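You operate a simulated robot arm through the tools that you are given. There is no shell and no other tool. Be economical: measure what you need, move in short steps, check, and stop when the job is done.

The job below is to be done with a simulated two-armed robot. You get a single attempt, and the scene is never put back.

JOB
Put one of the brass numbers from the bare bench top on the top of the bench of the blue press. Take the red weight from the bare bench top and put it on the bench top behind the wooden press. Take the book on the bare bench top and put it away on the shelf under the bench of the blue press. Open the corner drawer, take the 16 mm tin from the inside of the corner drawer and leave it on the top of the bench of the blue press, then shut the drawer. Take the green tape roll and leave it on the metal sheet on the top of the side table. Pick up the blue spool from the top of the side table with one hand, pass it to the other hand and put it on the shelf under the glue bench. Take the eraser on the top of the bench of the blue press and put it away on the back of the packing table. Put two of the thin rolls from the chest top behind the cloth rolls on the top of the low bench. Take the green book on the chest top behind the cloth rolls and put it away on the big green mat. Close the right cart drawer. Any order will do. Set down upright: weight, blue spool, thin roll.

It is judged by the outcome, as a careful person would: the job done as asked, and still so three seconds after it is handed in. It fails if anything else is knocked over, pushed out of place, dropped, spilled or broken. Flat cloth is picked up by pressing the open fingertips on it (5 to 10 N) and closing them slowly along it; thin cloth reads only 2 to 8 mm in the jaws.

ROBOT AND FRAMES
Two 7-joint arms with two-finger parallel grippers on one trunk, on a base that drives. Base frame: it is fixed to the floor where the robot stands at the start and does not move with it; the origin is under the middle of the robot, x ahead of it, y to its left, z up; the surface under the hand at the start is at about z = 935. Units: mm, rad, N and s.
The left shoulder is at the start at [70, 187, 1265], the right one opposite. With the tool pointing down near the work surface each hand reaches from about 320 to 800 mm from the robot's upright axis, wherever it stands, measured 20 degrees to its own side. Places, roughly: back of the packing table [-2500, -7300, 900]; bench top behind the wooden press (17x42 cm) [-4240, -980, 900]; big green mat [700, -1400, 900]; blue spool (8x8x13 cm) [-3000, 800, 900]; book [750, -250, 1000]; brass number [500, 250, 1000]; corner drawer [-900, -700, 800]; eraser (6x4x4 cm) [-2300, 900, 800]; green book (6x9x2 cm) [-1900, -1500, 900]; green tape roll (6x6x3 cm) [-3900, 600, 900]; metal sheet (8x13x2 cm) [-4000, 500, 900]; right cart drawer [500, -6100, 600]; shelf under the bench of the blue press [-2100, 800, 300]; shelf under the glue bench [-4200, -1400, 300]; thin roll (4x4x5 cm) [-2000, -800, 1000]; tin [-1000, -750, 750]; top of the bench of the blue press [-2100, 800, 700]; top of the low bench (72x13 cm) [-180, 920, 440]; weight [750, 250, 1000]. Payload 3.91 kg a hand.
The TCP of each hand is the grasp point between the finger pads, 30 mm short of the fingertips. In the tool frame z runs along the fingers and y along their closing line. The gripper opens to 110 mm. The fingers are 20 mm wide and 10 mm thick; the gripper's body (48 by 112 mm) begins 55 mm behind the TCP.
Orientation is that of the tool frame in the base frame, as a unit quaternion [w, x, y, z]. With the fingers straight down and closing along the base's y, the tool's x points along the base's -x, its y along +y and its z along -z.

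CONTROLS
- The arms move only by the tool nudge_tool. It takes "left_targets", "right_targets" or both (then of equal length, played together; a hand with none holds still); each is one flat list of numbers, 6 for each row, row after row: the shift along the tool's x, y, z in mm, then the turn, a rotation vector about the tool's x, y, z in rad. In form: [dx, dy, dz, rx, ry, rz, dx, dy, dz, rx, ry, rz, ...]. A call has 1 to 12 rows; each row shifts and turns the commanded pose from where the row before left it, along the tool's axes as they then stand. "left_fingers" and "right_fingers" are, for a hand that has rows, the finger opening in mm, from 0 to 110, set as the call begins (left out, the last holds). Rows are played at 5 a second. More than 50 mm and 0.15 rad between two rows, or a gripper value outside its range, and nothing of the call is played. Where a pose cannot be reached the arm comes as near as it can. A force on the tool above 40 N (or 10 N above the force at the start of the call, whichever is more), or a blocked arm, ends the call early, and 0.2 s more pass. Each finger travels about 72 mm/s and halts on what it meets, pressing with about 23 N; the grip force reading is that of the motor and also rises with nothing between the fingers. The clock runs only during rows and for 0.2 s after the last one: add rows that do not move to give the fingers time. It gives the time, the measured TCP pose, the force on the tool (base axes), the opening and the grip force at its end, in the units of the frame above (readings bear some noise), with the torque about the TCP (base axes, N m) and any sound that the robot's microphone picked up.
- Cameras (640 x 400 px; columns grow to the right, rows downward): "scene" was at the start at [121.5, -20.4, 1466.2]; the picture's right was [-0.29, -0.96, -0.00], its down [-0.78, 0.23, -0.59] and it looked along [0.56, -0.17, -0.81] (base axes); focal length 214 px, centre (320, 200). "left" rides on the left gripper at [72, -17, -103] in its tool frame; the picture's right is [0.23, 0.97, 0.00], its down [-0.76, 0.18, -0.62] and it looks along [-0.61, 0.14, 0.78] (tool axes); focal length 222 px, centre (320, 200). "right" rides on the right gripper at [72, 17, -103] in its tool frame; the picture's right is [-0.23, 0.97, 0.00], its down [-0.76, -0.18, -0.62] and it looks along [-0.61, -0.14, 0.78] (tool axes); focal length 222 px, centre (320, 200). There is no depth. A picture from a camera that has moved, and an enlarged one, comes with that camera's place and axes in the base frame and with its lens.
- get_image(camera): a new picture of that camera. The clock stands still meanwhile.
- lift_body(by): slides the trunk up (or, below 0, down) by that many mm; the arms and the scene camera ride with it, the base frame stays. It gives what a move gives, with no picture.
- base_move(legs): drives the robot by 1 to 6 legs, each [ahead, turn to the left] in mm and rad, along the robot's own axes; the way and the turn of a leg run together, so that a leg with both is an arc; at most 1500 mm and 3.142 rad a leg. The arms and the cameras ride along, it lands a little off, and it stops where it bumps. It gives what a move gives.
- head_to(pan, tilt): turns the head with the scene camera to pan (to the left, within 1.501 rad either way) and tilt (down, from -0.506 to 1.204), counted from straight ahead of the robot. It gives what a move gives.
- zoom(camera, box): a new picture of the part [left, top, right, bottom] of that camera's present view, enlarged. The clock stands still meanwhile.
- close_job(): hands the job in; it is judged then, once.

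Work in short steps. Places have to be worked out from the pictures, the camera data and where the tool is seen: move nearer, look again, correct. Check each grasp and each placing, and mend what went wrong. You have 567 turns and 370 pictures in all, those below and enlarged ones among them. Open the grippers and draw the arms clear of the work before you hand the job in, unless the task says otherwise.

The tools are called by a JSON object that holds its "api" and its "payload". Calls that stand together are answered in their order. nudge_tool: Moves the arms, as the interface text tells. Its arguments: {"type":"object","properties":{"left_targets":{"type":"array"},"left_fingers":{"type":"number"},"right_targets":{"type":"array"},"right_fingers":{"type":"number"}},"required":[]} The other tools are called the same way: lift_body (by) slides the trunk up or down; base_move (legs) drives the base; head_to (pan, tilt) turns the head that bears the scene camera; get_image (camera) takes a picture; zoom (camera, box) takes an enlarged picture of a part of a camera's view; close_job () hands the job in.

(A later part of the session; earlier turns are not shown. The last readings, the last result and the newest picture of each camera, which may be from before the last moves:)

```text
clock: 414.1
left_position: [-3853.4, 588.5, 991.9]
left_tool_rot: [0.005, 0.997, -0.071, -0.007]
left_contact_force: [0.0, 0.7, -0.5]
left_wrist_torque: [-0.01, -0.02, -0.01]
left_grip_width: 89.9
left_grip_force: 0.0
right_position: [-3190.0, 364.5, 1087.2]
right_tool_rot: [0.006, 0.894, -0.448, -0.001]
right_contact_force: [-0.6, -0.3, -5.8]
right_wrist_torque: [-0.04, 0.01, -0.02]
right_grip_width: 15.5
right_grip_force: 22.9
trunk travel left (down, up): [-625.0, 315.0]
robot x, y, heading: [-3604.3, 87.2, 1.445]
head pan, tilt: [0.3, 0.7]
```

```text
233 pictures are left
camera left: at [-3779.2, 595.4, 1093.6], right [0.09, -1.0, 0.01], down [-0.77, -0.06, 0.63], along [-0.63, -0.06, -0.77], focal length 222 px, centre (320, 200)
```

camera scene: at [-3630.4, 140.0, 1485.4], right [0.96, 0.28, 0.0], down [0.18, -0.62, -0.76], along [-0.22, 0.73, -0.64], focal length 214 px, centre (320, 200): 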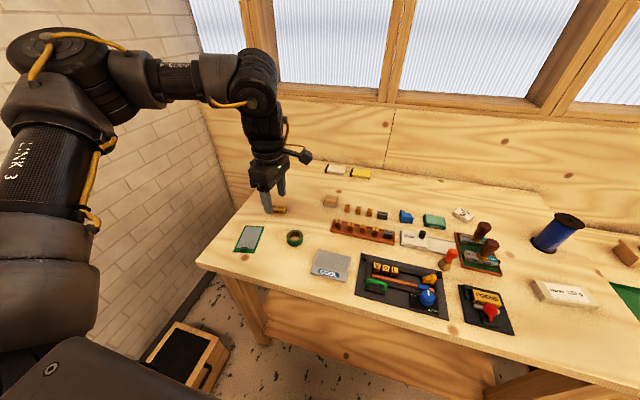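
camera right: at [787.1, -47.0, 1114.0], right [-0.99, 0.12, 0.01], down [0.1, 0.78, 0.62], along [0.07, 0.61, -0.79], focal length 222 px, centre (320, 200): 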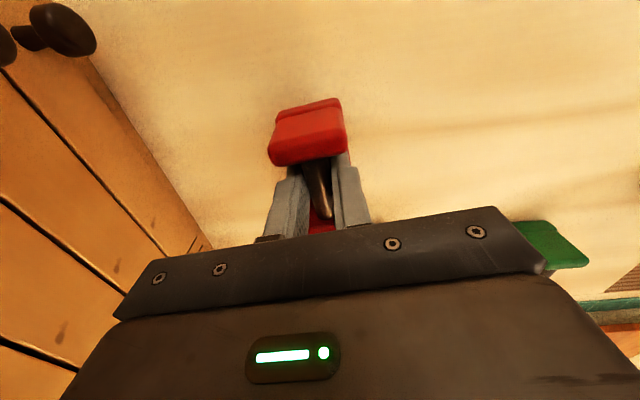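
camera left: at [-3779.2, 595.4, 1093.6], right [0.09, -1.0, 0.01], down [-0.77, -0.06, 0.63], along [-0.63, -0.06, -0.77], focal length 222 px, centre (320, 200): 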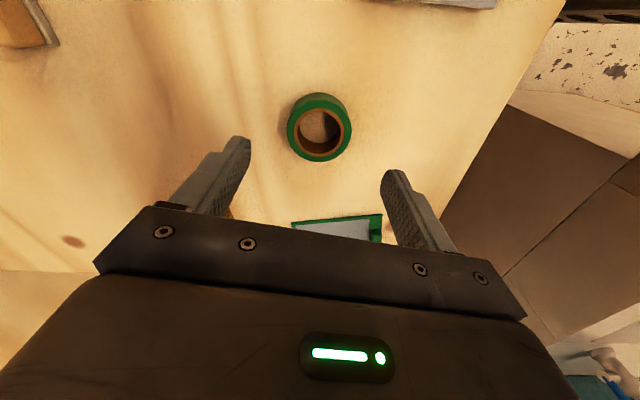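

Centred. Descend and grip the tape roll.

{"api": "nudge_tool", "payload": {"left_targets": [-7, 1, 35, 0, 0, 0, 0, 0, 35, 0, 0, 0, 0, 0, 17, 0, 0, 0]}}

{"api": "nudge_tool", "payload": {"left_targets": [0, 0, 0, 0, 0, 0, 0, 0, 0, 0, 0, 0, 0, 0, 0, 0, 0, 0], "left_fingers": 40}}

{"api": "get_image", "payload": {"camera": "left"}}

```text
clock: 415.0
left_position: [-3862.0, 588.9, 909.7]
left_tool_rot: [0.0, 0.997, -0.07, -0.007]
left_contact_force: [-3.3, -1.6, 27.9]
left_wrist_torque: [-1.47, 0.03, -0.25]
left_grip_width: 91.3
left_grip_force: 1.4
right_position: [-3190.5, 364.1, 1088.2]
right_tool_rot: [0.006, 0.894, -0.447, -0.001]
right_contact_force: [0.6, 0.2, -5.2]
right_wrist_torque: [-0.01, 0.02, 0.03]
right_grip_width: 15.6
right_grip_force: 23.0
trunk travel left (down, up): [-625.0, 315.0]
robot x, y, heading: [-3607.3, 89.9, 1.455]
head pan, tilt: [0.3, 0.7]
stopped in row 3 (left hand): the force on the tool passed its limit at 44 N (the readings are from after the stop); the commanded pose is now the measured one
```

```text
clock: 415.4
left_position: [-3862.9, 587.4, 909.5]
left_tool_rot: [-0.001, 0.997, -0.07, -0.005]
left_contact_force: [-0.8, -8.3, 20.4]
left_wrist_torque: [-0.95, -0.11, -0.14]
left_grip_width: 57.1
left_grip_force: 16.6
right_position: [-3189.3, 363.1, 1085.8]
right_tool_rot: [0.007, 0.895, -0.447, -0.001]
right_contact_force: [0.4, 0.4, -5.5]
right_wrist_torque: [-0.01, -0.02, 0.0]
right_grip_width: 15.5
right_grip_force: 23.3
trunk travel left (down, up): [-625.0, 315.0]
robot x, y, heading: [-3606.6, 88.7, 1.454]
head pan, tilt: [0.3, 0.7]
stopped in row 1 (left hand): the force on the tool passed its limit at 107 N (the readings are from after the stop); the commanded pose is now the measured one
```

```text
232 pictures are left
camera left: at [-3788.1, 592.9, 1012.3], right [0.09, -1.0, 0.0], down [-0.77, -0.07, 0.63], along [-0.63, -0.05, -0.77], focal length 222 px, centre (320, 200)
```

left: 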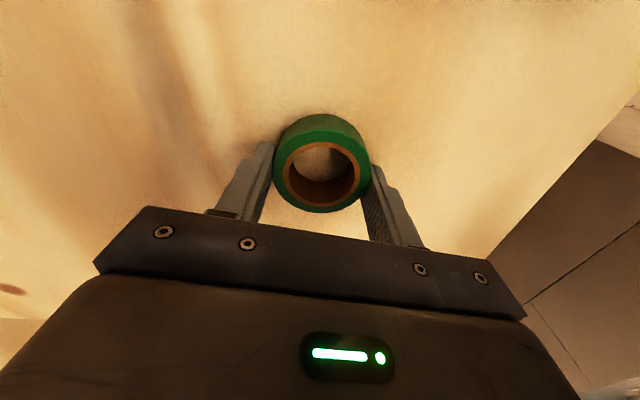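

Fingertips on the table (z≈879), tape gripped at 57 mm. Lift slowly.

{"api": "nudge_tool", "payload": {"left_targets": [0, 0, -4, 0, 0, 0, 0, 0, -8, 0, 0, 0, 0, 0, -12, 0, 0, 0, 0, 0, -15, 0, 0, 0, 0, 0, -20, 0, 0, 0], "left_fingers": 40}}

{"api": "get_image", "payload": {"camera": "left"}}

```text
clock: 416.6
left_position: [-3863.6, 588.8, 966.8]
left_tool_rot: [0.0, 0.998, -0.069, -0.007]
left_contact_force: [0.8, 0.6, -0.9]
left_wrist_torque: [0.01, 0.05, 0.02]
left_grip_width: 56.6
left_grip_force: 23.1
right_position: [-3190.0, 364.1, 1087.5]
right_tool_rot: [0.007, 0.894, -0.447, -0.002]
right_contact_force: [0.7, 0.3, -5.9]
right_wrist_torque: [-0.03, 0.0, -0.03]
right_grip_width: 15.8
right_grip_force: 22.8
trunk travel left (down, up): [-625.0, 315.0]
robot x, y, heading: [-3613.1, 91.8, 1.45]
head pan, tilt: [0.3, 0.7]
```

```text
231 pictures are left
camera left: at [-3787.9, 594.6, 1069.6], right [0.09, -1.0, 0.0], down [-0.77, -0.07, 0.63], along [-0.63, -0.06, -0.77], focal length 222 px, centre (320, 200)
```

left: 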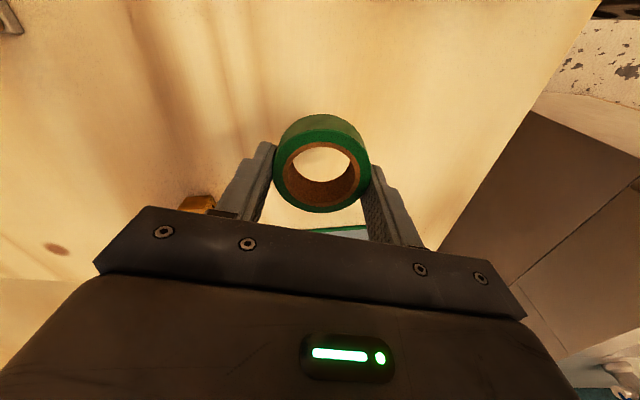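

Tape held. Move above the metal sheet, target ≈(-4024,562).

{"api": "nudge_tool", "payload": {"left_targets": [-38.7, 12.2, -10, 0, 0, 0, -38.7, 12.2, -10, 0, 0, 0, -38.7, 12.2, 0, 0, 0, 0, -38.7, 12.2, 0, 0, 0, 0]}}

{"api": "get_image", "payload": {"camera": "left"}}

{"api": "zoom", "payload": {"camera": "scene", "box": [160, 180, 400, 340]}}

```text
clock: 417.6
left_position: [-4025.4, 561.4, 989.0]
left_tool_rot: [0.001, 0.998, -0.07, -0.005]
left_contact_force: [-0.5, 0.6, -0.3]
left_wrist_torque: [0.01, 0.03, 0.03]
left_grip_width: 57.1
left_grip_force: 22.9
right_position: [-3193.5, 364.6, 1088.7]
right_tool_rot: [0.006, 0.895, -0.447, 0.0]
right_contact_force: [-1.2, -0.1, -4.7]
right_wrist_torque: [-0.01, -0.02, 0.01]
right_grip_width: 15.6
right_grip_force: 23.2
trunk travel left (down, up): [-625.0, 315.0]
robot x, y, heading: [-3608.2, 90.7, 1.45]
head pan, tilt: [0.3, 0.7]
```

```text
230 pictures are left
camera left: at [-3950.0, 567.9, 1091.4], right [0.09, -1.0, 0.0], down [-0.77, -0.07, 0.63], along [-0.63, -0.05, -0.78], focal length 222 px, centre (320, 200)
```

left: 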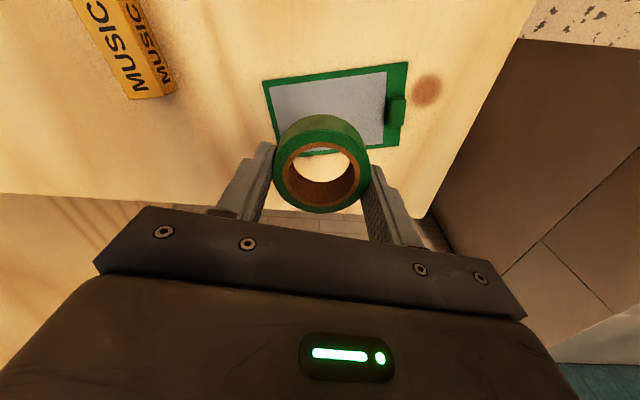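

```text
2.50 times, centred on (280, 260) of scene
camera zoom: at [-3617.3, 223.6, 1335.5], right [0.98, 0.18, 0.0], down [0.12, -0.63, -0.77], along [-0.14, 0.75, -0.64], focal length 536 px, centre (420, 50)
```

zoom: 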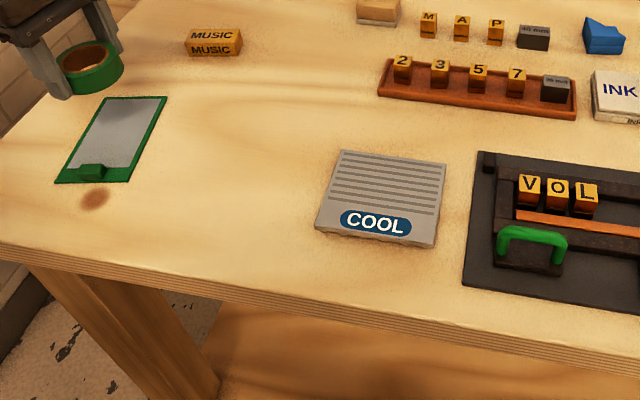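

Position is over the sheet. Descend gently.

{"api": "nudge_tool", "payload": {"left_targets": [5, 0, 35, 0, 0, 0, 0, 0, 30, 0, 0, 0]}}

{"api": "nudge_tool", "payload": {"left_targets": [0, 0, 3, 0, 0, 0, 0, 0, 3, 0, 0, 0, 0, 0, 3, 0, 0, 0]}}

```text
clock: 418.2
left_position: [-4018.6, 560.7, 922.8]
left_tool_rot: [0.001, 0.997, -0.07, -0.007]
left_contact_force: [-0.4, 0.2, -0.4]
left_wrist_torque: [0.01, -0.02, 0.03]
left_grip_width: 56.9
left_grip_force: 22.7
right_position: [-3191.0, 365.8, 1087.8]
right_tool_rot: [0.006, 0.895, -0.447, -0.001]
right_contact_force: [0.6, -0.4, -4.8]
right_wrist_torque: [-0.02, 0.0, 0.0]
right_grip_width: 15.7
right_grip_force: 23.4
trunk travel left (down, up): [-625.0, 315.0]
robot x, y, heading: [-3608.0, 91.0, 1.453]
head pan, tilt: [0.3, 0.7]
```

```text
clock: 419.0
left_position: [-4018.5, 561.2, 915.0]
left_tool_rot: [0.001, 0.997, -0.07, -0.006]
left_contact_force: [-0.6, 1.0, -1.0]
left_wrist_torque: [-0.03, -0.01, 0.02]
left_grip_width: 56.8
left_grip_force: 22.9
right_position: [-3190.4, 365.8, 1086.4]
right_tool_rot: [0.008, 0.895, -0.447, -0.001]
right_contact_force: [0.0, 0.0, -4.8]
right_wrist_torque: [-0.01, 0.02, 0.0]
right_grip_width: 15.6
right_grip_force: 23.4
trunk travel left (down, up): [-625.0, 315.0]
robot x, y, heading: [-3607.2, 89.8, 1.448]
head pan, tilt: [0.3, 0.7]
```

{"api": "nudge_tool", "payload": {"left_targets": [0, 0, 2, 0, 0, 0, 0, 0, 2, 0, 0, 0, 0, 0, 1, 0, 0, 0]}}

```text
clock: 419.8
left_position: [-4018.9, 560.7, 913.4]
left_tool_rot: [-0.003, 0.998, -0.07, -0.008]
left_contact_force: [-12.7, 5.6, 34.7]
left_wrist_torque: [-0.62, 0.06, -0.21]
left_grip_width: 57.0
left_grip_force: 22.6
right_position: [-3189.5, 364.1, 1087.8]
right_tool_rot: [0.006, 0.895, -0.446, -0.001]
right_contact_force: [-0.3, 0.0, -5.6]
right_wrist_torque: [-0.05, 0.0, 0.01]
right_grip_width: 15.5
right_grip_force: 22.7
trunk travel left (down, up): [-625.0, 315.0]
robot x, y, heading: [-3607.2, 91.4, 1.451]
head pan, tilt: [0.3, 0.7]
```

Contact; ease up 2 mm, release and rise.

{"api": "nudge_tool", "payload": {"left_targets": [0, 0, -3, 0, 0, 0, 0, 0, 0, 0, 0, 0]}}

{"api": "nudge_tool", "payload": {"left_targets": [0, 0, 0, 0, 0, 0, 0, 0, 0, 0, 0, 0, 0, 0, -12, 0, 0, 0, 0, 0, -30, 0, 0, 0, 0, 0, -40, 0, 0, 0], "left_fingers": 80}}

{"api": "get_image", "payload": {"camera": "left"}}

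```text
clock: 420.4
left_position: [-4018.4, 560.7, 912.9]
left_tool_rot: [0.0, 0.997, -0.071, -0.007]
left_contact_force: [-4.9, 6.5, 20.5]
left_wrist_torque: [0.27, -0.06, 0.17]
left_grip_width: 57.2
left_grip_force: 22.8
right_position: [-3189.5, 364.8, 1087.6]
right_tool_rot: [0.007, 0.894, -0.447, -0.001]
right_contact_force: [-0.2, 0.0, -5.8]
right_wrist_torque: [-0.05, -0.01, 0.02]
right_grip_width: 15.6
right_grip_force: 23.2
trunk travel left (down, up): [-625.0, 315.0]
robot x, y, heading: [-3608.1, 88.2, 1.451]
head pan, tilt: [0.3, 0.7]
```

```text
clock: 421.6
left_position: [-4016.0, 561.6, 995.2]
left_tool_rot: [0.001, 0.997, -0.071, -0.007]
left_contact_force: [-0.5, -0.6, -0.2]
left_wrist_torque: [-0.02, 0.0, 0.03]
left_grip_width: 80.1
left_grip_force: 0.0
right_position: [-3189.7, 364.7, 1086.0]
right_tool_rot: [0.007, 0.895, -0.447, -0.001]
right_contact_force: [0.1, -0.6, -5.0]
right_wrist_torque: [0.0, -0.02, 0.01]
right_grip_width: 15.5
right_grip_force: 23.0
trunk travel left (down, up): [-625.0, 315.0]
robot x, y, heading: [-3602.3, 85.1, 1.448]
head pan, tilt: [0.3, 0.7]
```

```text
228 pictures are left
camera left: at [-3941.2, 568.0, 1098.6], right [0.09, -1.0, 0.0], down [-0.77, -0.07, 0.63], along [-0.63, -0.06, -0.77], focal length 222 px, centre (320, 200)
```

left: 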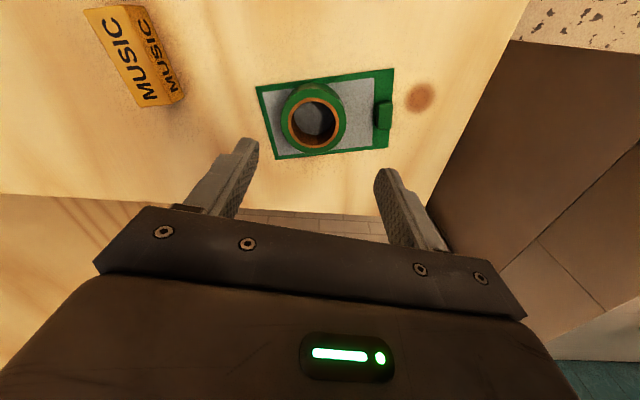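

Tape roll rests on the metal sheet. Now the weight: back off, raise, and drive south to face the glue bench.

{"api": "base_move", "payload": {"legs": [[-180, 0]]}}

{"api": "lift_body", "payload": {"by": 150}}

{"api": "base_move", "payload": {"legs": [[0, -2.9]]}}

{"api": "base_move", "payload": {"legs": [[700, 0]]}}

{"api": "head_to", "payload": {"pan": -1.2, "tilt": 0.5}}

{"api": "get_image", "payload": {"camera": "scene"}}

```text
clock: 423.3
left_position: [-4025.7, 400.6, 994.9]
left_tool_rot: [0.0, 0.997, -0.077, -0.007]
left_contact_force: [0.8, 0.7, 1.0]
left_wrist_torque: [0.02, -0.04, 0.01]
left_grip_width: 79.9
left_grip_force: 0.1
right_position: [-3206.1, 193.7, 1086.6]
right_tool_rot: [0.008, 0.893, -0.45, -0.003]
right_contact_force: [0.2, 0.8, -5.1]
right_wrist_torque: [0.01, -0.01, -0.03]
right_grip_width: 15.6
right_grip_force: 23.1
trunk travel left (down, up): [-625.0, 315.0]
robot x, y, heading: [-3617.9, -78.9, 1.373]
head pan, tilt: [0.3, 0.7]
stopped in leg 1: the robot was blocked; the commanded pose is now the measured one
```

```text
clock: 425.1
left_position: [-4026.6, 402.1, 1143.0]
left_tool_rot: [0.001, 0.997, -0.075, -0.005]
left_contact_force: [0.2, -0.2, 0.1]
left_wrist_torque: [0.0, -0.01, -0.01]
left_grip_width: 80.1
left_grip_force: 0.1
right_position: [-3206.7, 195.4, 1236.6]
right_tool_rot: [0.008, 0.893, -0.449, -0.002]
right_contact_force: [0.4, -0.6, -5.9]
right_wrist_torque: [0.02, 0.03, -0.01]
right_grip_width: 15.4
right_grip_force: 22.5
trunk travel left (down, up): [-775.0, 165.0]
robot x, y, heading: [-3620.7, -76.5, 1.377]
head pan, tilt: [0.3, 0.7]
```

```text
clock: 432.1
left_position: [-3090.1, -409.6, 1143.4]
left_tool_rot: [0.006, -0.076, 0.997, 0.002]
left_contact_force: [-0.5, -0.3, 0.6]
left_wrist_torque: [-0.02, 0.02, -0.03]
left_grip_width: 79.8
left_grip_force: 0.0
right_position: [-3935.4, -460.2, 1237.8]
right_tool_rot: [0.001, 0.31, 0.951, 0.007]
right_contact_force: [-0.3, 0.1, -5.2]
right_wrist_torque: [0.02, -0.03, 0.0]
right_grip_width: 15.6
right_grip_force: 22.7
trunk travel left (down, up): [-775.0, 165.0]
robot x, y, heading: [-3618.7, -74.8, -1.442]
head pan, tilt: [0.3, 0.7]
```

```text
clock: 436.0
left_position: [-2993.8, -1114.9, 1142.7]
left_tool_rot: [0.005, -0.08, 0.997, 0.002]
left_contact_force: [0.6, -0.1, -0.2]
left_wrist_torque: [-0.03, 0.01, -0.02]
left_grip_width: 79.8
left_grip_force: 0.1
right_position: [-3839.1, -1170.0, 1237.2]
right_tool_rot: [0.001, 0.306, 0.952, 0.007]
right_contact_force: [-0.2, -0.2, -6.2]
right_wrist_torque: [-0.03, -0.03, -0.01]
right_grip_width: 15.5
right_grip_force: 23.3
trunk travel left (down, up): [-775.0, 165.0]
robot x, y, heading: [-3522.6, -781.3, -1.439]
head pan, tilt: [0.3, 0.7]
```

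```text
clock: 437.6
left_position: [-2993.8, -1114.8, 1143.6]
left_tool_rot: [0.005, -0.079, 0.997, 0.002]
left_contact_force: [0.3, -0.6, -0.4]
left_wrist_torque: [0.0, 0.0, 0.0]
left_grip_width: 80.1
left_grip_force: 0.0
right_position: [-3837.6, -1169.3, 1236.5]
right_tool_rot: [0.001, 0.307, 0.952, 0.007]
right_contact_force: [0.9, 0.0, -5.7]
right_wrist_torque: [0.0, 0.0, 0.02]
right_grip_width: 15.8
right_grip_force: 23.1
trunk travel left (down, up): [-775.0, 165.0]
robot x, y, heading: [-3522.4, -785.0, -1.433]
head pan, tilt: [-1.201, 0.499]
```

```text
227 pictures are left
camera scene: at [-3595.3, -877.2, 1503.1], right [-0.49, 0.87, 0.0], down [0.42, 0.23, -0.88], along [-0.77, -0.43, -0.48], focal length 214 px, centre (320, 200)
```

scene: 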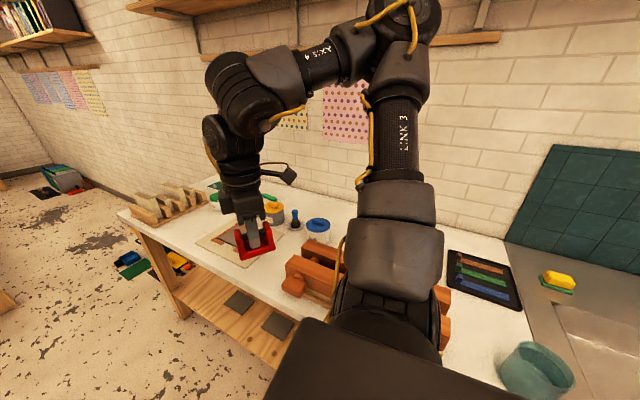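

The wooden press is on the glue bench. The target behind it is for the right hand, so I drive a further 480 south and then turn to face the bench.

{"api": "base_move", "payload": {"legs": [[0, -0.15], [480, 0]]}}

{"api": "base_move", "payload": {"legs": [[0, -1.56]]}}

{"api": "head_to", "payload": {"pan": -0.2, "tilt": 0.6}}

{"api": "get_image", "payload": {"camera": "scene"}}

```text
clock: 441.1
left_position: [-3050.5, -1657.8, 1143.8]
left_tool_rot: [0.004, -0.008, 1.0, 0.0]
left_contact_force: [0.3, -0.2, 0.2]
left_wrist_torque: [-0.02, 0.01, 0.04]
left_grip_width: 80.0
left_grip_force: 0.2
right_position: [-3894.7, -1591.3, 1237.8]
right_tool_rot: [0.002, 0.375, 0.927, 0.006]
right_contact_force: [-0.6, 0.2, -5.2]
right_wrist_torque: [-0.02, 0.01, 0.0]
right_grip_width: 15.7
right_grip_force: 23.5
trunk travel left (down, up): [-775.0, 165.0]
robot x, y, heading: [-3527.7, -1254.5, -1.577]
head pan, tilt: [-1.201, 0.499]
```

```text
clock: 445.3
left_position: [-3932.0, -1732.3, 1142.4]
left_tool_rot: [0.005, 0.701, 0.713, -0.002]
left_contact_force: [0.1, 0.5, 0.0]
left_wrist_torque: [-0.03, 0.01, 0.01]
left_grip_width: 79.9
left_grip_force: 0.1
right_position: [-3866.2, -889.2, 1237.7]
right_tool_rot: [0.005, 0.92, 0.392, 0.004]
right_contact_force: [-0.6, -1.1, -4.8]
right_wrist_torque: [-0.02, 0.0, 0.01]
right_grip_width: 15.6
right_grip_force: 23.5
trunk travel left (down, up): [-775.0, 165.0]
robot x, y, heading: [-3528.7, -1252.8, 3.137]
head pan, tilt: [-1.201, 0.499]
```

```text
clock: 446.6
left_position: [-3931.5, -1732.3, 1144.2]
left_tool_rot: [0.005, 0.701, 0.713, -0.003]
left_contact_force: [0.2, -0.4, -0.3]
left_wrist_torque: [-0.02, -0.01, -0.02]
left_grip_width: 79.9
left_grip_force: 0.1
right_position: [-3866.1, -889.4, 1237.4]
right_tool_rot: [0.005, 0.92, 0.391, 0.004]
right_contact_force: [-0.2, -0.3, -5.2]
right_wrist_torque: [-0.02, 0.03, 0.02]
right_grip_width: 15.7
right_grip_force: 23.3
trunk travel left (down, up): [-775.0, 165.0]
robot x, y, heading: [-3530.5, -1252.3, 3.143]
head pan, tilt: [-0.201, 0.6]
```

```text
226 pictures are left
camera scene: at [-3663.8, -1234.5, 1494.0], right [0.2, 0.98, 0.0], down [0.55, -0.12, -0.82], along [-0.81, 0.17, -0.57], focal length 214 px, centre (320, 200)
```

scene: 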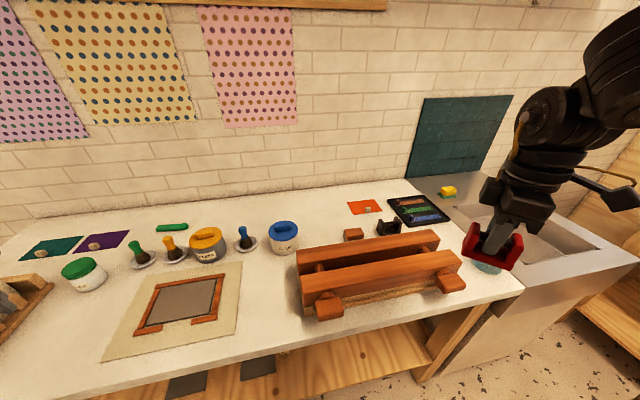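

I zoom to see the strip behind the wooden press.

{"api": "zoom", "payload": {"camera": "scene", "box": [250, 180, 480, 330]}}

```text
2.67 times, centred on (365, 255) of scene
camera zoom: at [-3663.8, -1234.5, 1494.0], right [0.2, 0.98, 0.0], down [0.55, -0.12, -0.82], along [-0.81, 0.17, -0.57], focal length 572 px, centre (200, 53)
```

zoom: 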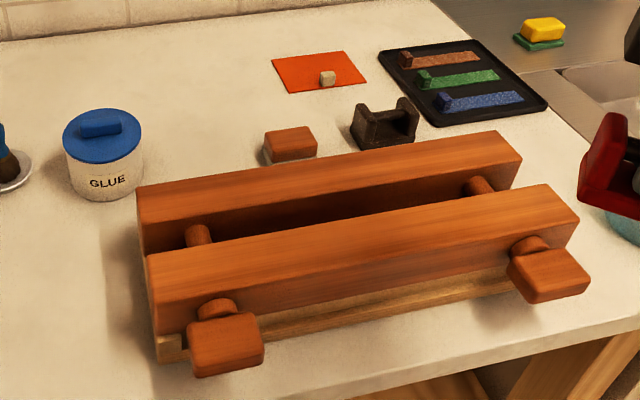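

Free spot behind the press: ≈(-4205,-1085), between the glue jar and the wood block. Bench edge is x≈-3900, so I reposition the base to about (-3605,-1525).

{"api": "base_move", "payload": {"legs": [[0, 1.57]]}}

{"api": "base_move", "payload": {"legs": [[275, 0]]}}

{"api": "base_move", "payload": {"legs": [[0, -1.57]]}}

{"api": "base_move", "payload": {"legs": [[75, 0]]}}

{"api": "get_image", "payload": {"camera": "scene"}}

{"api": "get_image", "payload": {"camera": "right"}}

```text
clock: 450.7
left_position: [-3065.3, -1674.3, 1143.7]
left_tool_rot: [0.005, 0.01, 1.0, 0.002]
left_contact_force: [-0.7, 0.2, 0.5]
left_wrist_torque: [-0.01, -0.03, 0.03]
left_grip_width: 80.1
left_grip_force: 0.0
right_position: [-3905.4, -1579.0, 1236.6]
right_tool_rot: [0.001, 0.391, 0.92, 0.008]
right_contact_force: [-0.6, -0.5, -5.2]
right_wrist_torque: [0.05, -0.03, -0.01]
right_grip_width: 15.9
right_grip_force: 22.7
trunk travel left (down, up): [-775.0, 165.0]
robot x, y, heading: [-3528.9, -1253.5, -1.615]
head pan, tilt: [-0.201, 0.6]
```

```text
clock: 452.6
left_position: [-3077.0, -1949.2, 1143.0]
left_tool_rot: [0.005, 0.01, 1.0, 0.001]
left_contact_force: [0.3, 0.8, 0.2]
left_wrist_torque: [-0.02, 0.0, -0.01]
left_grip_width: 80.1
left_grip_force: 0.1
right_position: [-3917.1, -1853.2, 1237.4]
right_tool_rot: [0.002, 0.391, 0.92, 0.007]
right_contact_force: [-0.3, 0.3, -5.2]
right_wrist_torque: [-0.02, 0.01, -0.02]
right_grip_width: 15.7
right_grip_force: 22.9
trunk travel left (down, up): [-775.0, 165.0]
robot x, y, heading: [-3540.9, -1529.2, -1.614]
head pan, tilt: [-0.201, 0.6]
```

```text
clock: 456.8
left_position: [-3948.4, -2003.1, 1144.0]
left_tool_rot: [0.005, 0.705, 0.709, -0.003]
left_contact_force: [-0.7, -0.1, 0.5]
left_wrist_torque: [-0.01, -0.05, -0.02]
left_grip_width: 80.3
left_grip_force: 0.0
right_position: [-3872.9, -1159.9, 1236.9]
right_tool_rot: [0.006, 0.923, 0.386, 0.004]
right_contact_force: [-0.1, -0.2, -5.6]
right_wrist_torque: [0.01, 0.03, -0.02]
right_grip_width: 15.5
right_grip_force: 23.1
trunk travel left (down, up): [-775.0, 165.0]
robot x, y, heading: [-3543.0, -1528.0, 3.124]
head pan, tilt: [-0.201, 0.6]
```

```text
clock: 457.8
left_position: [-4013.4, -2000.8, 1146.7]
left_tool_rot: [0.001, 0.705, 0.709, -0.005]
left_contact_force: [1.4, -0.6, 1.3]
left_wrist_torque: [-0.01, 0.08, 0.01]
left_grip_width: 79.8
left_grip_force: 0.0
right_position: [-3935.6, -1159.5, 1240.7]
right_tool_rot: [0.005, 0.923, 0.386, 0.0]
right_contact_force: [1.6, 0.0, -5.1]
right_wrist_torque: [0.05, 0.08, 0.0]
right_grip_width: 15.7
right_grip_force: 23.3
trunk travel left (down, up): [-775.0, 165.0]
robot x, y, heading: [-3613.0, -1525.3, 3.125]
head pan, tilt: [-0.201, 0.6]
```

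```text
224 pictures are left
camera scene: at [-3736.3, -1506.7, 1495.3], right [0.22, 0.98, 0.0], down [0.55, -0.12, -0.83], along [-0.81, 0.18, -0.56], focal length 214 px, centre (320, 200)
```

scene: 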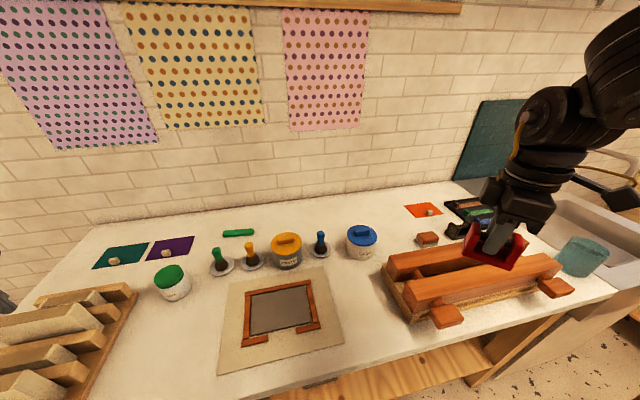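

```text
223 pictures are left
camera right: at [-3874.7, -1119.0, 1344.4], right [0.53, -0.85, 0.01], down [-0.66, -0.41, 0.62], along [-0.52, -0.34, -0.78], focal length 222 px, centre (320, 200)
```

right: 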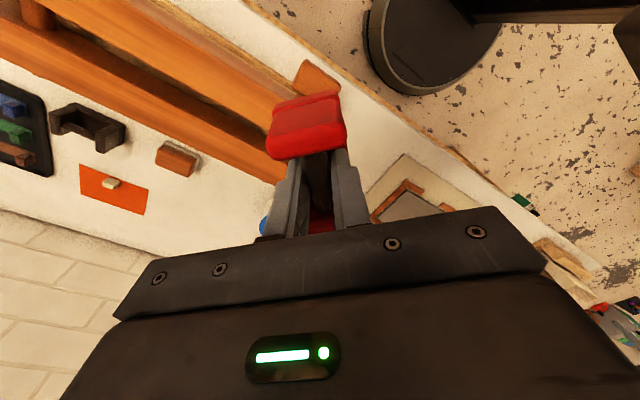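

Move the weight over the target behind the press, then turn it parallel to the press.

{"api": "nudge_tool", "payload": {"right_targets": [-22.6, -33.1, 10, 0, 0, 0, -22.6, -33.1, 10, 0, 0, 0, -22.6, -33.1, 10, 0, 0, 0, -22.6, -33.1, 10, 0, 0, 0, -22.6, -33.1, 10, 0, 0, 0, -22.6, -33.1, 10, 0, 0, 0, -22.6, -33.1, 10, 0, 0, 0]}}

{"api": "nudge_tool", "payload": {"right_targets": [0, 0, 0, 0, 0, -0.13, 0, 0, 0, 0, 0, -0.13, 0, 0, 0, 0, 0, -0.13, 0, 0, 0, 0, 0, -0.13, 0, 0, 0, 0, 0, -0.13, 0, 0, 0, 0, 0, -0.13]}}

{"api": "get_image", "payload": {"camera": "right"}}

{"api": "zoom", "payload": {"camera": "scene", "box": [320, 160, 560, 330]}}

```text
clock: 459.4
left_position: [-4024.3, -1999.8, 1144.6]
left_tool_rot: [0.006, 0.705, 0.709, -0.002]
left_contact_force: [0.3, 0.9, 0.3]
left_wrist_torque: [-0.02, -0.05, -0.01]
left_grip_width: 80.3
left_grip_force: 0.2
right_position: [-4208.3, -1105.5, 1154.4]
right_tool_rot: [0.007, 0.922, 0.386, 0.005]
right_contact_force: [0.9, 0.1, -5.6]
right_wrist_torque: [0.0, -0.01, 0.03]
right_grip_width: 15.5
right_grip_force: 23.1
right hand out of reach, approached as far as the arm can: row 7
trunk travel left (down, up): [-775.0, 165.0]
robot x, y, heading: [-3618.3, -1529.3, 3.125]
head pan, tilt: [-0.201, 0.6]
```

```text
clock: 460.8
left_position: [-4021.7, -2001.6, 1144.1]
left_tool_rot: [0.005, 0.705, 0.709, -0.002]
left_contact_force: [-0.1, 0.1, 0.2]
left_wrist_torque: [0.03, 0.0, -0.01]
left_grip_width: 79.7
left_grip_force: 0.0
right_position: [-4205.0, -1106.9, 1156.6]
right_tool_rot: [0.007, 0.706, 0.708, 0.0]
right_contact_force: [-0.5, -0.2, -4.6]
right_wrist_torque: [-0.03, -0.01, -0.02]
right_grip_width: 15.5
right_grip_force: 23.2
trunk travel left (down, up): [-775.0, 165.0]
robot x, y, heading: [-3615.4, -1525.6, 3.123]
head pan, tilt: [-0.201, 0.6]
```

```text
222 pictures are left
camera right: at [-4191.3, -1034.3, 1260.8], right [0.97, -0.22, 0.01], down [-0.18, -0.76, 0.63], along [-0.13, -0.61, -0.78], focal length 222 px, centre (320, 200)
```

right: 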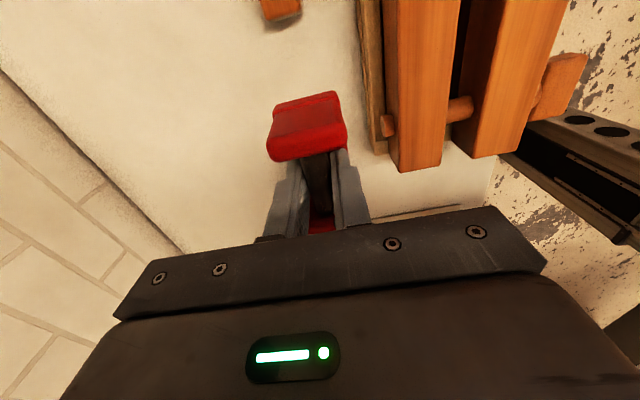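

```text
2.35 times, centred on (440, 245) of scene
camera zoom: at [-3748.1, -1506.5, 1494.0], right [0.22, 0.98, 0.0], down [0.55, -0.12, -0.82], along [-0.81, 0.18, -0.57], focal length 505 px, centre (38, 94)
```

zoom: 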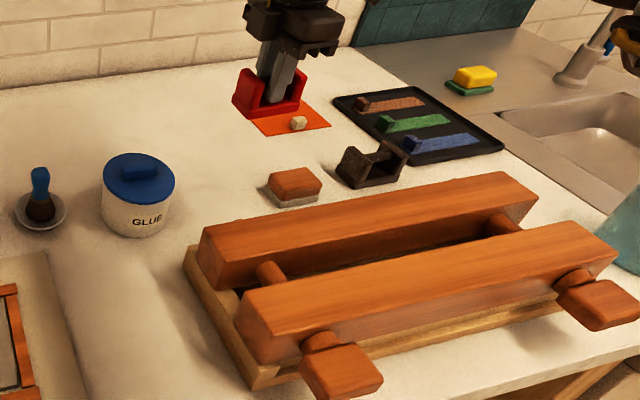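

Alignment is good. I raise the left hand to keep it clear, then lower the trunk 110.

{"api": "nudge_tool", "payload": {"left_targets": [0, 0, -40, 0, 0, 0, 0, 0, -40, 0, 0, 0, 0, 0, -40, 0, 0, 0]}}

{"api": "lift_body", "payload": {"by": -120}}

{"api": "nudge_tool", "payload": {"right_targets": [0, 0, 25, 0, 0, 0, 0, 0, 25, 0, 0, 0]}}

{"api": "get_image", "payload": {"camera": "right"}}

```text
clock: 461.6
left_position: [-4030.8, -1972.4, 1250.9]
left_tool_rot: [0.005, 0.705, 0.709, -0.003]
left_contact_force: [-0.6, 0.1, 0.5]
left_wrist_torque: [0.0, 0.01, -0.02]
left_grip_width: 80.0
left_grip_force: 0.0
left hand out of reach, approached as far as the arm can: row 2, 3
right_position: [-4205.3, -1105.4, 1155.8]
right_tool_rot: [0.007, 0.706, 0.708, 0.001]
right_contact_force: [-0.2, 0.8, -4.4]
right_wrist_torque: [-0.01, 0.0, 0.04]
right_grip_width: 15.4
right_grip_force: 23.1
trunk travel left (down, up): [-775.0, 165.0]
robot x, y, heading: [-3610.7, -1530.9, 3.125]
head pan, tilt: [-0.201, 0.6]
```

```text
clock: 463.1
left_position: [-4031.1, -1974.3, 1128.9]
left_tool_rot: [0.005, 0.705, 0.709, -0.004]
left_contact_force: [0.2, -0.4, 0.6]
left_wrist_torque: [-0.01, 0.01, 0.0]
left_grip_width: 80.3
left_grip_force: 0.0
right_position: [-4205.6, -1106.8, 1036.8]
right_tool_rot: [0.007, 0.707, 0.707, 0.001]
right_contact_force: [1.0, 0.4, -5.7]
right_wrist_torque: [0.0, 0.01, 0.01]
right_grip_width: 15.5
right_grip_force: 23.1
trunk travel left (down, up): [-655.0, 285.0]
robot x, y, heading: [-3610.1, -1530.5, 3.127]
head pan, tilt: [-0.201, 0.6]
```

```text
clock: 463.7
left_position: [-4032.2, -1974.7, 1129.4]
left_tool_rot: [0.005, 0.705, 0.709, -0.003]
left_contact_force: [1.1, -0.1, -0.2]
left_wrist_torque: [0.05, 0.03, -0.03]
left_grip_width: 79.9
left_grip_force: 0.1
right_position: [-4204.8, -1106.3, 987.4]
right_tool_rot: [0.007, 0.707, 0.707, 0.001]
right_contact_force: [0.9, 0.6, -5.7]
right_wrist_torque: [0.01, 0.01, 0.01]
right_grip_width: 15.6
right_grip_force: 22.7
trunk travel left (down, up): [-655.0, 285.0]
robot x, y, heading: [-3614.8, -1524.3, 3.122]
head pan, tilt: [-0.201, 0.6]
```

```text
220 pictures are left
camera right: at [-4191.1, -1034.8, 1091.4], right [0.97, -0.23, 0.01], down [-0.18, -0.76, 0.63], along [-0.13, -0.61, -0.78], focal length 222 px, centre (320, 200)
```

right: 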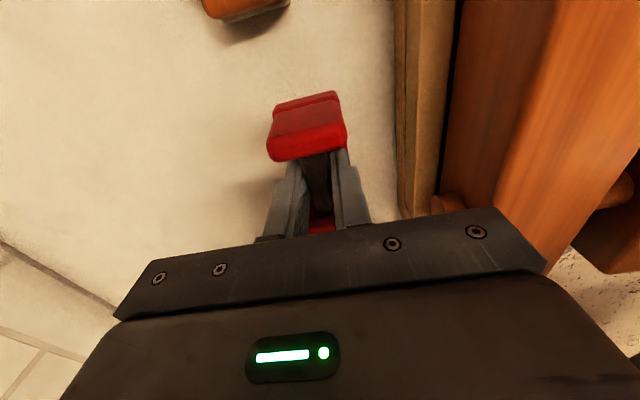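

Clear. Lower in small steps to contact.

{"api": "nudge_tool", "payload": {"right_targets": [0, 0, 15, 0, 0, 0, 0, 0, 10, 0, 0, 0, 0, 0, 6, 0, 0, 0, 0, 0, 6, 0, 0, 0]}}

{"api": "nudge_tool", "payload": {"right_targets": [0, 0, 5, 0, 0, 0, 0, 0, 5, 0, 0, 0, 0, 0, 4, 0, 0, 0, 0, 0, 4, 0, 0, 0]}}

```text
clock: 464.7
left_position: [-4030.2, -1974.5, 1130.4]
left_tool_rot: [0.005, 0.706, 0.708, -0.003]
left_contact_force: [0.7, -0.5, -0.2]
left_wrist_torque: [0.01, -0.04, -0.02]
left_grip_width: 79.9
left_grip_force: 0.0
right_position: [-4205.1, -1106.6, 951.1]
right_tool_rot: [0.006, 0.706, 0.708, 0.0]
right_contact_force: [-1.9, 1.4, -2.7]
right_wrist_torque: [-0.07, 0.01, -0.02]
right_grip_width: 15.7
right_grip_force: 23.2
trunk travel left (down, up): [-655.0, 285.0]
robot x, y, heading: [-3610.6, -1531.2, 3.122]
head pan, tilt: [-0.201, 0.6]
```

```text
clock: 465.4
left_position: [-4030.1, -1976.0, 1129.9]
left_tool_rot: [0.002, 0.706, 0.708, -0.003]
left_contact_force: [-0.6, 0.4, -0.1]
left_wrist_torque: [0.02, -0.03, -0.02]
left_grip_width: 80.2
left_grip_force: 0.0
right_position: [-4204.2, -1108.2, 947.6]
right_tool_rot: [0.001, 0.708, 0.706, -0.003]
right_contact_force: [6.3, 0.5, 18.1]
right_wrist_torque: [0.15, -0.3, -0.12]
right_grip_width: 15.8
right_grip_force: 22.9
trunk travel left (down, up): [-655.0, 285.0]
robot x, y, heading: [-3613.2, -1531.1, 3.123]
head pan, tilt: [-0.201, 0.6]
stopped in row 3 (right hand): the force on the tool passed its limit at 44 N (the readings are from after the stop); the commanded pose is now the measured one
```

Contact (bench z≈900). Release and rise.

{"api": "nudge_tool", "payload": {"right_targets": [0, 0, -1.5, 0, 0, 0, 0, 0, 0, 0, 0, 0, 0, 0, 0, 0, 0, 0, 0, 0, -10, 0, 0, 0, 0, 0, -30, 0, 0, 0, 0, 0, -40, 0, 0, 0, 0, 0, -40, 0, 0, 0], "right_fingers": 46}}

{"api": "get_image", "payload": {"camera": "right"}}

{"api": "zoom", "payload": {"camera": "scene", "box": [320, 160, 560, 330]}}

```text
clock: 467.1
left_position: [-4029.3, -1975.0, 1130.4]
left_tool_rot: [0.003, 0.706, 0.708, -0.004]
left_contact_force: [0.2, -0.3, 0.4]
left_wrist_torque: [0.01, 0.01, 0.02]
left_grip_width: 80.2
left_grip_force: 0.1
right_position: [-4197.0, -1107.0, 1060.5]
right_tool_rot: [0.002, 0.707, 0.707, -0.004]
right_contact_force: [0.6, -0.2, -0.4]
right_wrist_torque: [-0.01, 0.05, -0.02]
right_grip_width: 46.1
right_grip_force: 0.0
right hand out of reach, approached as far as the arm can: row 7
trunk travel left (down, up): [-655.0, 285.0]
robot x, y, heading: [-3612.9, -1527.3, 3.122]
head pan, tilt: [-0.201, 0.6]
```

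```text
219 pictures are left
camera right: at [-4181.8, -1035.1, 1164.0], right [0.97, -0.23, 0.0], down [-0.18, -0.76, 0.63], along [-0.14, -0.61, -0.78], focal length 222 px, centre (320, 200)
```

right: 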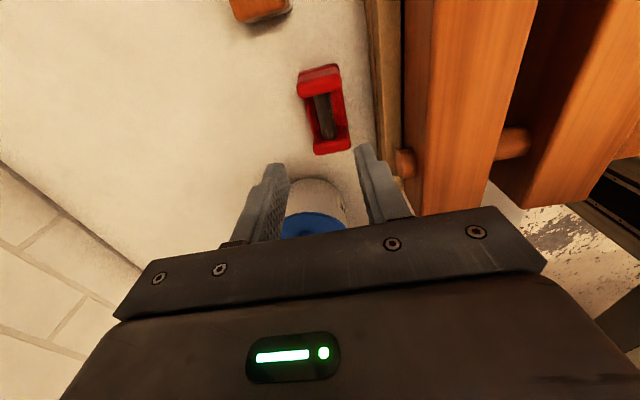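

```text
2.35 times, centred on (440, 245) of scene
camera zoom: at [-3746.2, -1507.0, 1374.2], right [0.22, 0.98, 0.0], down [0.55, -0.12, -0.83], along [-0.81, 0.18, -0.56], focal length 505 px, centre (38, 94)
```

zoom: 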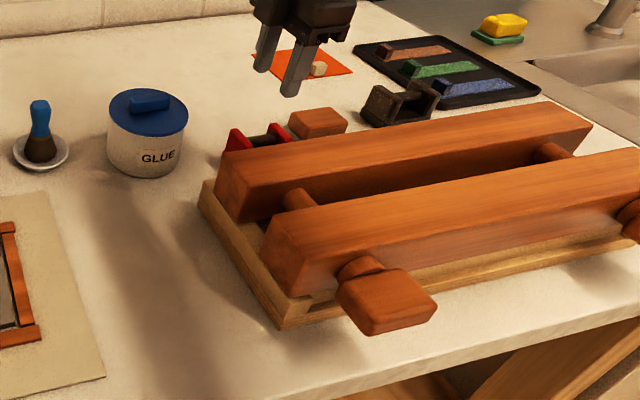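

The weight stands upright behind the press. Now go for the blue spool: raise, back off and drive north.

{"api": "lift_body", "payload": {"by": 120}}

{"api": "base_move", "payload": {"legs": [[-220, 0]]}}

{"api": "base_move", "payload": {"legs": [[0, -1.53]]}}

{"api": "base_move", "payload": {"legs": [[1450, 0]]}}

{"api": "head_to", "payload": {"pan": -0.2, "tilt": 0.6}}

{"api": "get_image", "payload": {"camera": "scene"}}

```text
clock: 468.6
left_position: [-4031.0, -1974.9, 1250.0]
left_tool_rot: [0.004, 0.706, 0.708, -0.002]
left_contact_force: [0.1, -0.1, -0.4]
left_wrist_torque: [-0.01, -0.01, 0.02]
left_grip_width: 79.9
left_grip_force: 0.0
right_position: [-4199.6, -1107.4, 1179.8]
right_tool_rot: [0.002, 0.706, 0.708, -0.004]
right_contact_force: [-0.1, -0.4, -0.1]
right_wrist_torque: [0.0, 0.01, 0.0]
right_grip_width: 46.2
right_grip_force: 0.0
trunk travel left (down, up): [-775.0, 165.0]
robot x, y, heading: [-3612.5, -1530.7, 3.124]
head pan, tilt: [-0.201, 0.6]
```

```text
clock: 470.2
left_position: [-3812.2, -1977.4, 1249.5]
left_tool_rot: [0.004, 0.706, 0.708, -0.002]
left_contact_force: [-0.7, 0.1, 0.1]
left_wrist_torque: [-0.01, -0.02, 0.02]
left_grip_width: 79.9
left_grip_force: 0.0
right_position: [-3980.8, -1111.2, 1177.9]
right_tool_rot: [0.003, 0.708, 0.707, -0.004]
right_contact_force: [-0.3, 0.5, -0.9]
right_wrist_torque: [0.01, -0.01, 0.02]
right_grip_width: 45.9
right_grip_force: 0.1
trunk travel left (down, up): [-775.0, 165.0]
robot x, y, heading: [-3392.1, -1534.9, 3.121]
head pan, tilt: [-0.201, 0.6]
```

```text
clock: 474.4
left_position: [-3852.2, -1128.4, 1250.9]
left_tool_rot: [0.0, 1.0, 0.019, -0.004]
left_contact_force: [-1.4, 0.3, 0.6]
left_wrist_torque: [-0.04, 0.02, 0.0]
left_grip_width: 80.0
left_grip_force: 0.0
right_position: [-2991.8, -932.5, 1180.2]
right_tool_rot: [-0.001, 1.0, 0.016, -0.005]
right_contact_force: [-0.6, 0.8, -0.5]
right_wrist_torque: [-0.01, 0.0, 0.01]
right_grip_width: 46.2
right_grip_force: 0.1
trunk travel left (down, up): [-775.0, 165.0]
robot x, y, heading: [-3391.3, -1534.7, 1.585]
head pan, tilt: [-0.201, 0.6]
```

```text
clock: 481.4
left_position: [-3881.4, 273.3, 1249.2]
left_tool_rot: [0.001, 1.0, 0.022, -0.004]
left_contact_force: [-0.3, -0.5, -0.5]
left_wrist_torque: [-0.02, -0.03, -0.01]
left_grip_width: 79.8
left_grip_force: 0.0
right_position: [-3022.1, 476.8, 1180.1]
right_tool_rot: [-0.002, 1.0, 0.021, -0.005]
right_contact_force: [-0.1, 0.0, -0.8]
right_wrist_torque: [-0.02, 0.0, 0.0]
right_grip_width: 45.9
right_grip_force: 0.1
trunk travel left (down, up): [-775.0, 165.0]
robot x, y, heading: [-3423.5, -124.9, 1.591]
head pan, tilt: [-0.201, 0.6]
```

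```text
clock: 482.0
left_position: [-3880.7, 273.3, 1250.2]
left_tool_rot: [0.001, 1.0, 0.022, -0.004]
left_contact_force: [0.6, 0.8, 0.3]
left_wrist_torque: [0.0, -0.02, 0.03]
left_grip_width: 79.9
left_grip_force: 0.0
right_position: [-3020.5, 476.5, 1179.0]
right_tool_rot: [-0.001, 1.0, 0.02, -0.004]
right_contact_force: [-0.1, -0.3, -0.3]
right_wrist_torque: [-0.03, 0.03, 0.02]
right_grip_width: 45.9
right_grip_force: 0.0
trunk travel left (down, up): [-775.0, 165.0]
robot x, y, heading: [-3421.4, -126.1, 1.593]
head pan, tilt: [-0.201, 0.6]
```

```text
217 pictures are left
camera scene: at [-3402.9, 11.5, 1494.1], right [0.98, -0.18, 0.0], down [-0.1, -0.56, -0.83], along [0.15, 0.81, -0.56], focal length 214 px, centre (320, 200)
```

scene: 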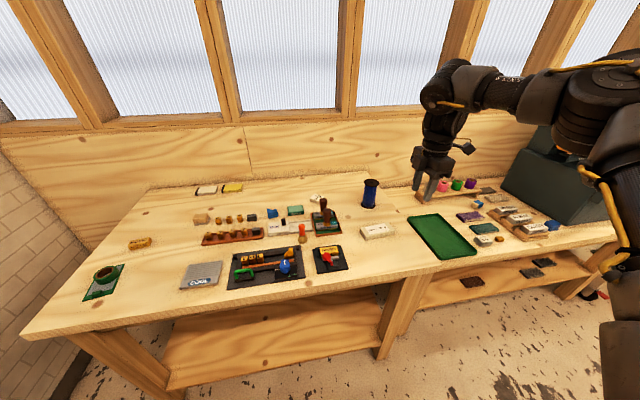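

Spool at about (-3015,795). Approach to within reach of the right hand.

{"api": "base_move", "payload": {"legs": [[0, -0.26], [235, 0], [0, 0.42]]}}

{"api": "get_image", "payload": {"camera": "right"}}

{"api": "get_image", "payload": {"camera": "scene"}}

```text
clock: 485.9
left_position: [-3881.8, 425.2, 1250.0]
left_tool_rot: [0.002, 0.995, 0.099, -0.005]
left_contact_force: [-0.2, 0.5, -0.4]
left_wrist_torque: [0.04, -0.04, 0.01]
left_grip_width: 80.0
left_grip_force: 0.1
right_position: [-3063.9, 759.9, 1178.6]
right_tool_rot: [-0.001, 0.995, 0.098, -0.004]
right_contact_force: [0.3, 0.4, 0.2]
right_wrist_torque: [-0.01, 0.02, 0.01]
right_grip_width: 46.1
right_grip_force: 0.0
trunk travel left (down, up): [-775.0, 165.0]
robot x, y, heading: [-3359.7, 104.0, 1.751]
head pan, tilt: [-0.201, 0.6]
```

```text
216 pictures are left
camera right: at [-2989.5, 756.2, 1282.6], right [-0.03, -1.0, 0.0], down [-0.78, 0.03, 0.63], along [-0.63, 0.02, -0.78], focal length 222 px, centre (320, 200)
```

right: 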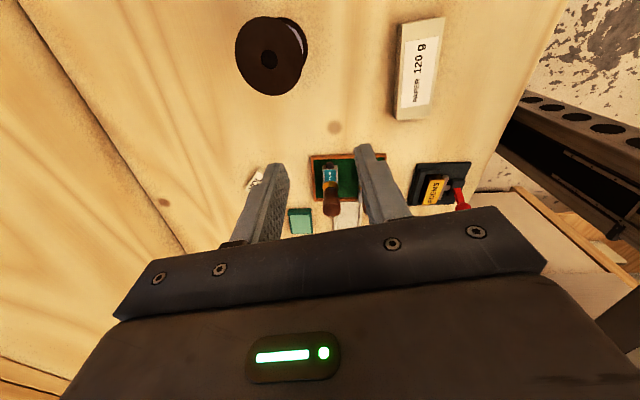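

```text
215 pictures are left
camera scene: at [-3367.9, 241.6, 1494.0], right [1.0, -0.02, 0.0], down [-0.01, -0.57, -0.82], along [0.02, 0.82, -0.57], focal length 214 px, centre (320, 200)
```

scene: 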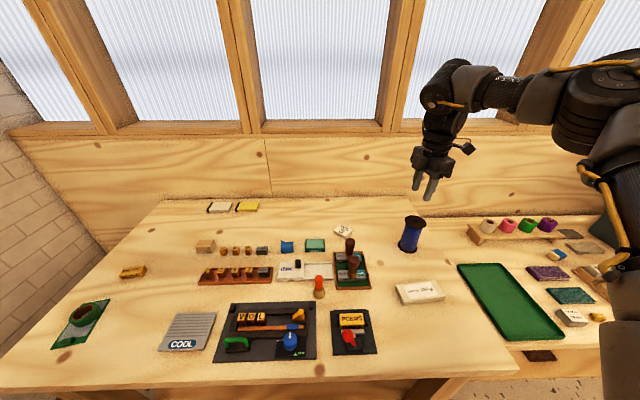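

Spool centre ≈(-3017,808), top z≈1010. I'll grip its body from the front with the right hand held horizontal. First retract the left hand, and turn the right to point forward.

{"api": "nudge_tool", "payload": {"left_targets": [0, 20, 0, 0, 0, 0, 0, 20, 0, 0, 0, 0, 0, 20, 0, 0, 0, 0, 0, 20, 0, 0, 0, 0, 0, 20, 0, 0, 0, 0, 0, 0, 0, 0, 0, 0, 0, 0, 0, 0, 0, 0, 0, 0, 0, 0, 0, 0, 0, 0, 0, 0, 0, 0, 0, 0, 0, 0, 0, 0, 0, 0, 0, 0, 0, 0], "right_targets": [0, 0, 0, 0.143, 0, 0, 0, 0, 0, 0.143, 0, 0, 0, 0, 0, 0.143, 0, 0, 0, 0, 0, 0.143, 0, 0, 0, 0, 0, 0.143, 0, 0, 0, 0, 0, 0.143, 0, 0, 0, 0, 0, 0.143, 0, 0, 0, 0, 0, 0.143, 0, 0, 0, 0, 0, 0.143, 0, 0, 0, 0, 0, 0.143, 0, 0, 0, 0, 0, 0.141, 0, 0]}}

{"api": "nudge_tool", "payload": {"right_targets": [0, 0, 0, 0, 0, -0.143, 0, 0, 0, 0, 0, -0.143, 0, 0, 0, 0, 0, -0.143, 0, 0, 0, 0, 0, -0.143, 0, 0, 0, 0, 0, -0.143, 0, 0, 0, 0, 0, -0.143, 0, 0, 0, 0, 0, -0.143, 0, 0, 0, 0, 0, -0.143, 0, 0, 0, 0, 0, -0.143, 0, 0, 0, 0, 0, -0.143, 0, 0, 0, 0, 0, -0.141], "right_fingers": 100}}

{"api": "get_image", "payload": {"camera": "right"}}

{"api": "get_image", "payload": {"camera": "scene"}}

```text
clock: 488.3
left_position: [-3836.4, 359.3, 1232.6]
left_tool_rot: [0.002, 0.995, 0.1, -0.005]
left_contact_force: [-0.8, 0.4, -0.8]
left_wrist_torque: [0.0, 0.03, -0.03]
left_grip_width: 79.9
left_grip_force: 0.0
left hand out of reach, approached as far as the arm can: row 1, 2, 3, 4, 5
right_position: [-3064.3, 761.1, 1178.9]
right_tool_rot: [-0.703, 0.704, 0.065, -0.071]
right_contact_force: [0.2, 0.5, -0.2]
right_wrist_torque: [0.0, 0.01, 0.01]
right_grip_width: 46.0
right_grip_force: 0.0
trunk travel left (down, up): [-775.0, 165.0]
robot x, y, heading: [-3364.5, 100.5, 1.75]
head pan, tilt: [-0.201, 0.6]
```

```text
clock: 490.7
left_position: [-3836.2, 357.3, 1232.6]
left_tool_rot: [0.002, 0.995, 0.099, -0.004]
left_contact_force: [0.0, 0.1, -0.4]
left_wrist_torque: [-0.02, 0.02, 0.0]
left_grip_width: 80.2
left_grip_force: 0.1
right_position: [-3064.6, 759.9, 1180.3]
right_tool_rot: [0.548, -0.45, -0.544, -0.448]
right_contact_force: [0.4, 0.1, -1.1]
right_wrist_torque: [0.02, 0.01, -0.02]
right_grip_width: 100.2
right_grip_force: 0.0
trunk travel left (down, up): [-775.0, 165.0]
robot x, y, heading: [-3362.1, 104.0, 1.751]
head pan, tilt: [-0.201, 0.6]
```

```text
214 pictures are left
camera right: at [-3028.2, 660.2, 1252.8], right [0.95, 0.19, -0.23], down [-0.06, -0.64, -0.76], along [-0.29, 0.74, -0.6], focal length 222 px, centre (320, 200)
```

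right: 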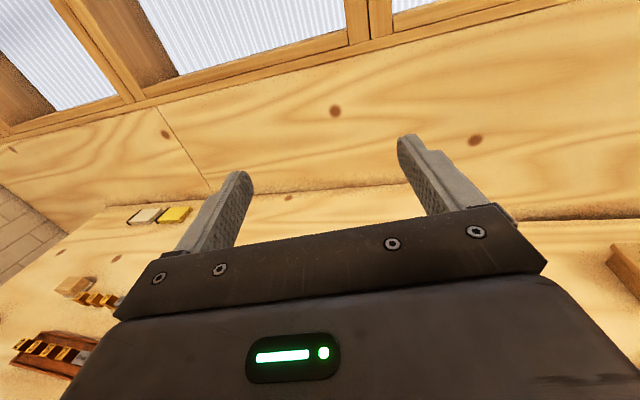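

```text
213 pictures are left
camera scene: at [-3368.8, 241.3, 1494.1], right [1.0, -0.02, 0.0], down [-0.01, -0.56, -0.83], along [0.02, 0.82, -0.57], focal length 214 px, centre (320, 200)
```

scene: 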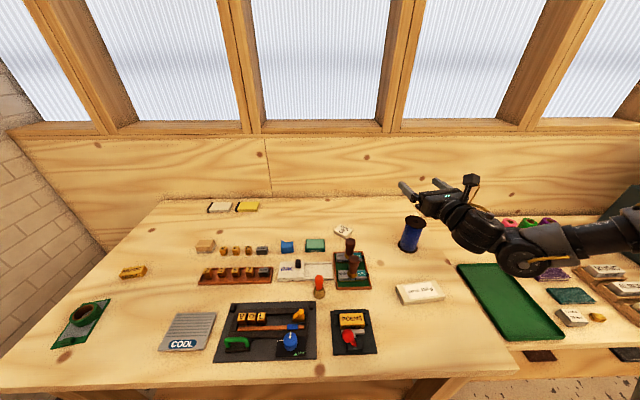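

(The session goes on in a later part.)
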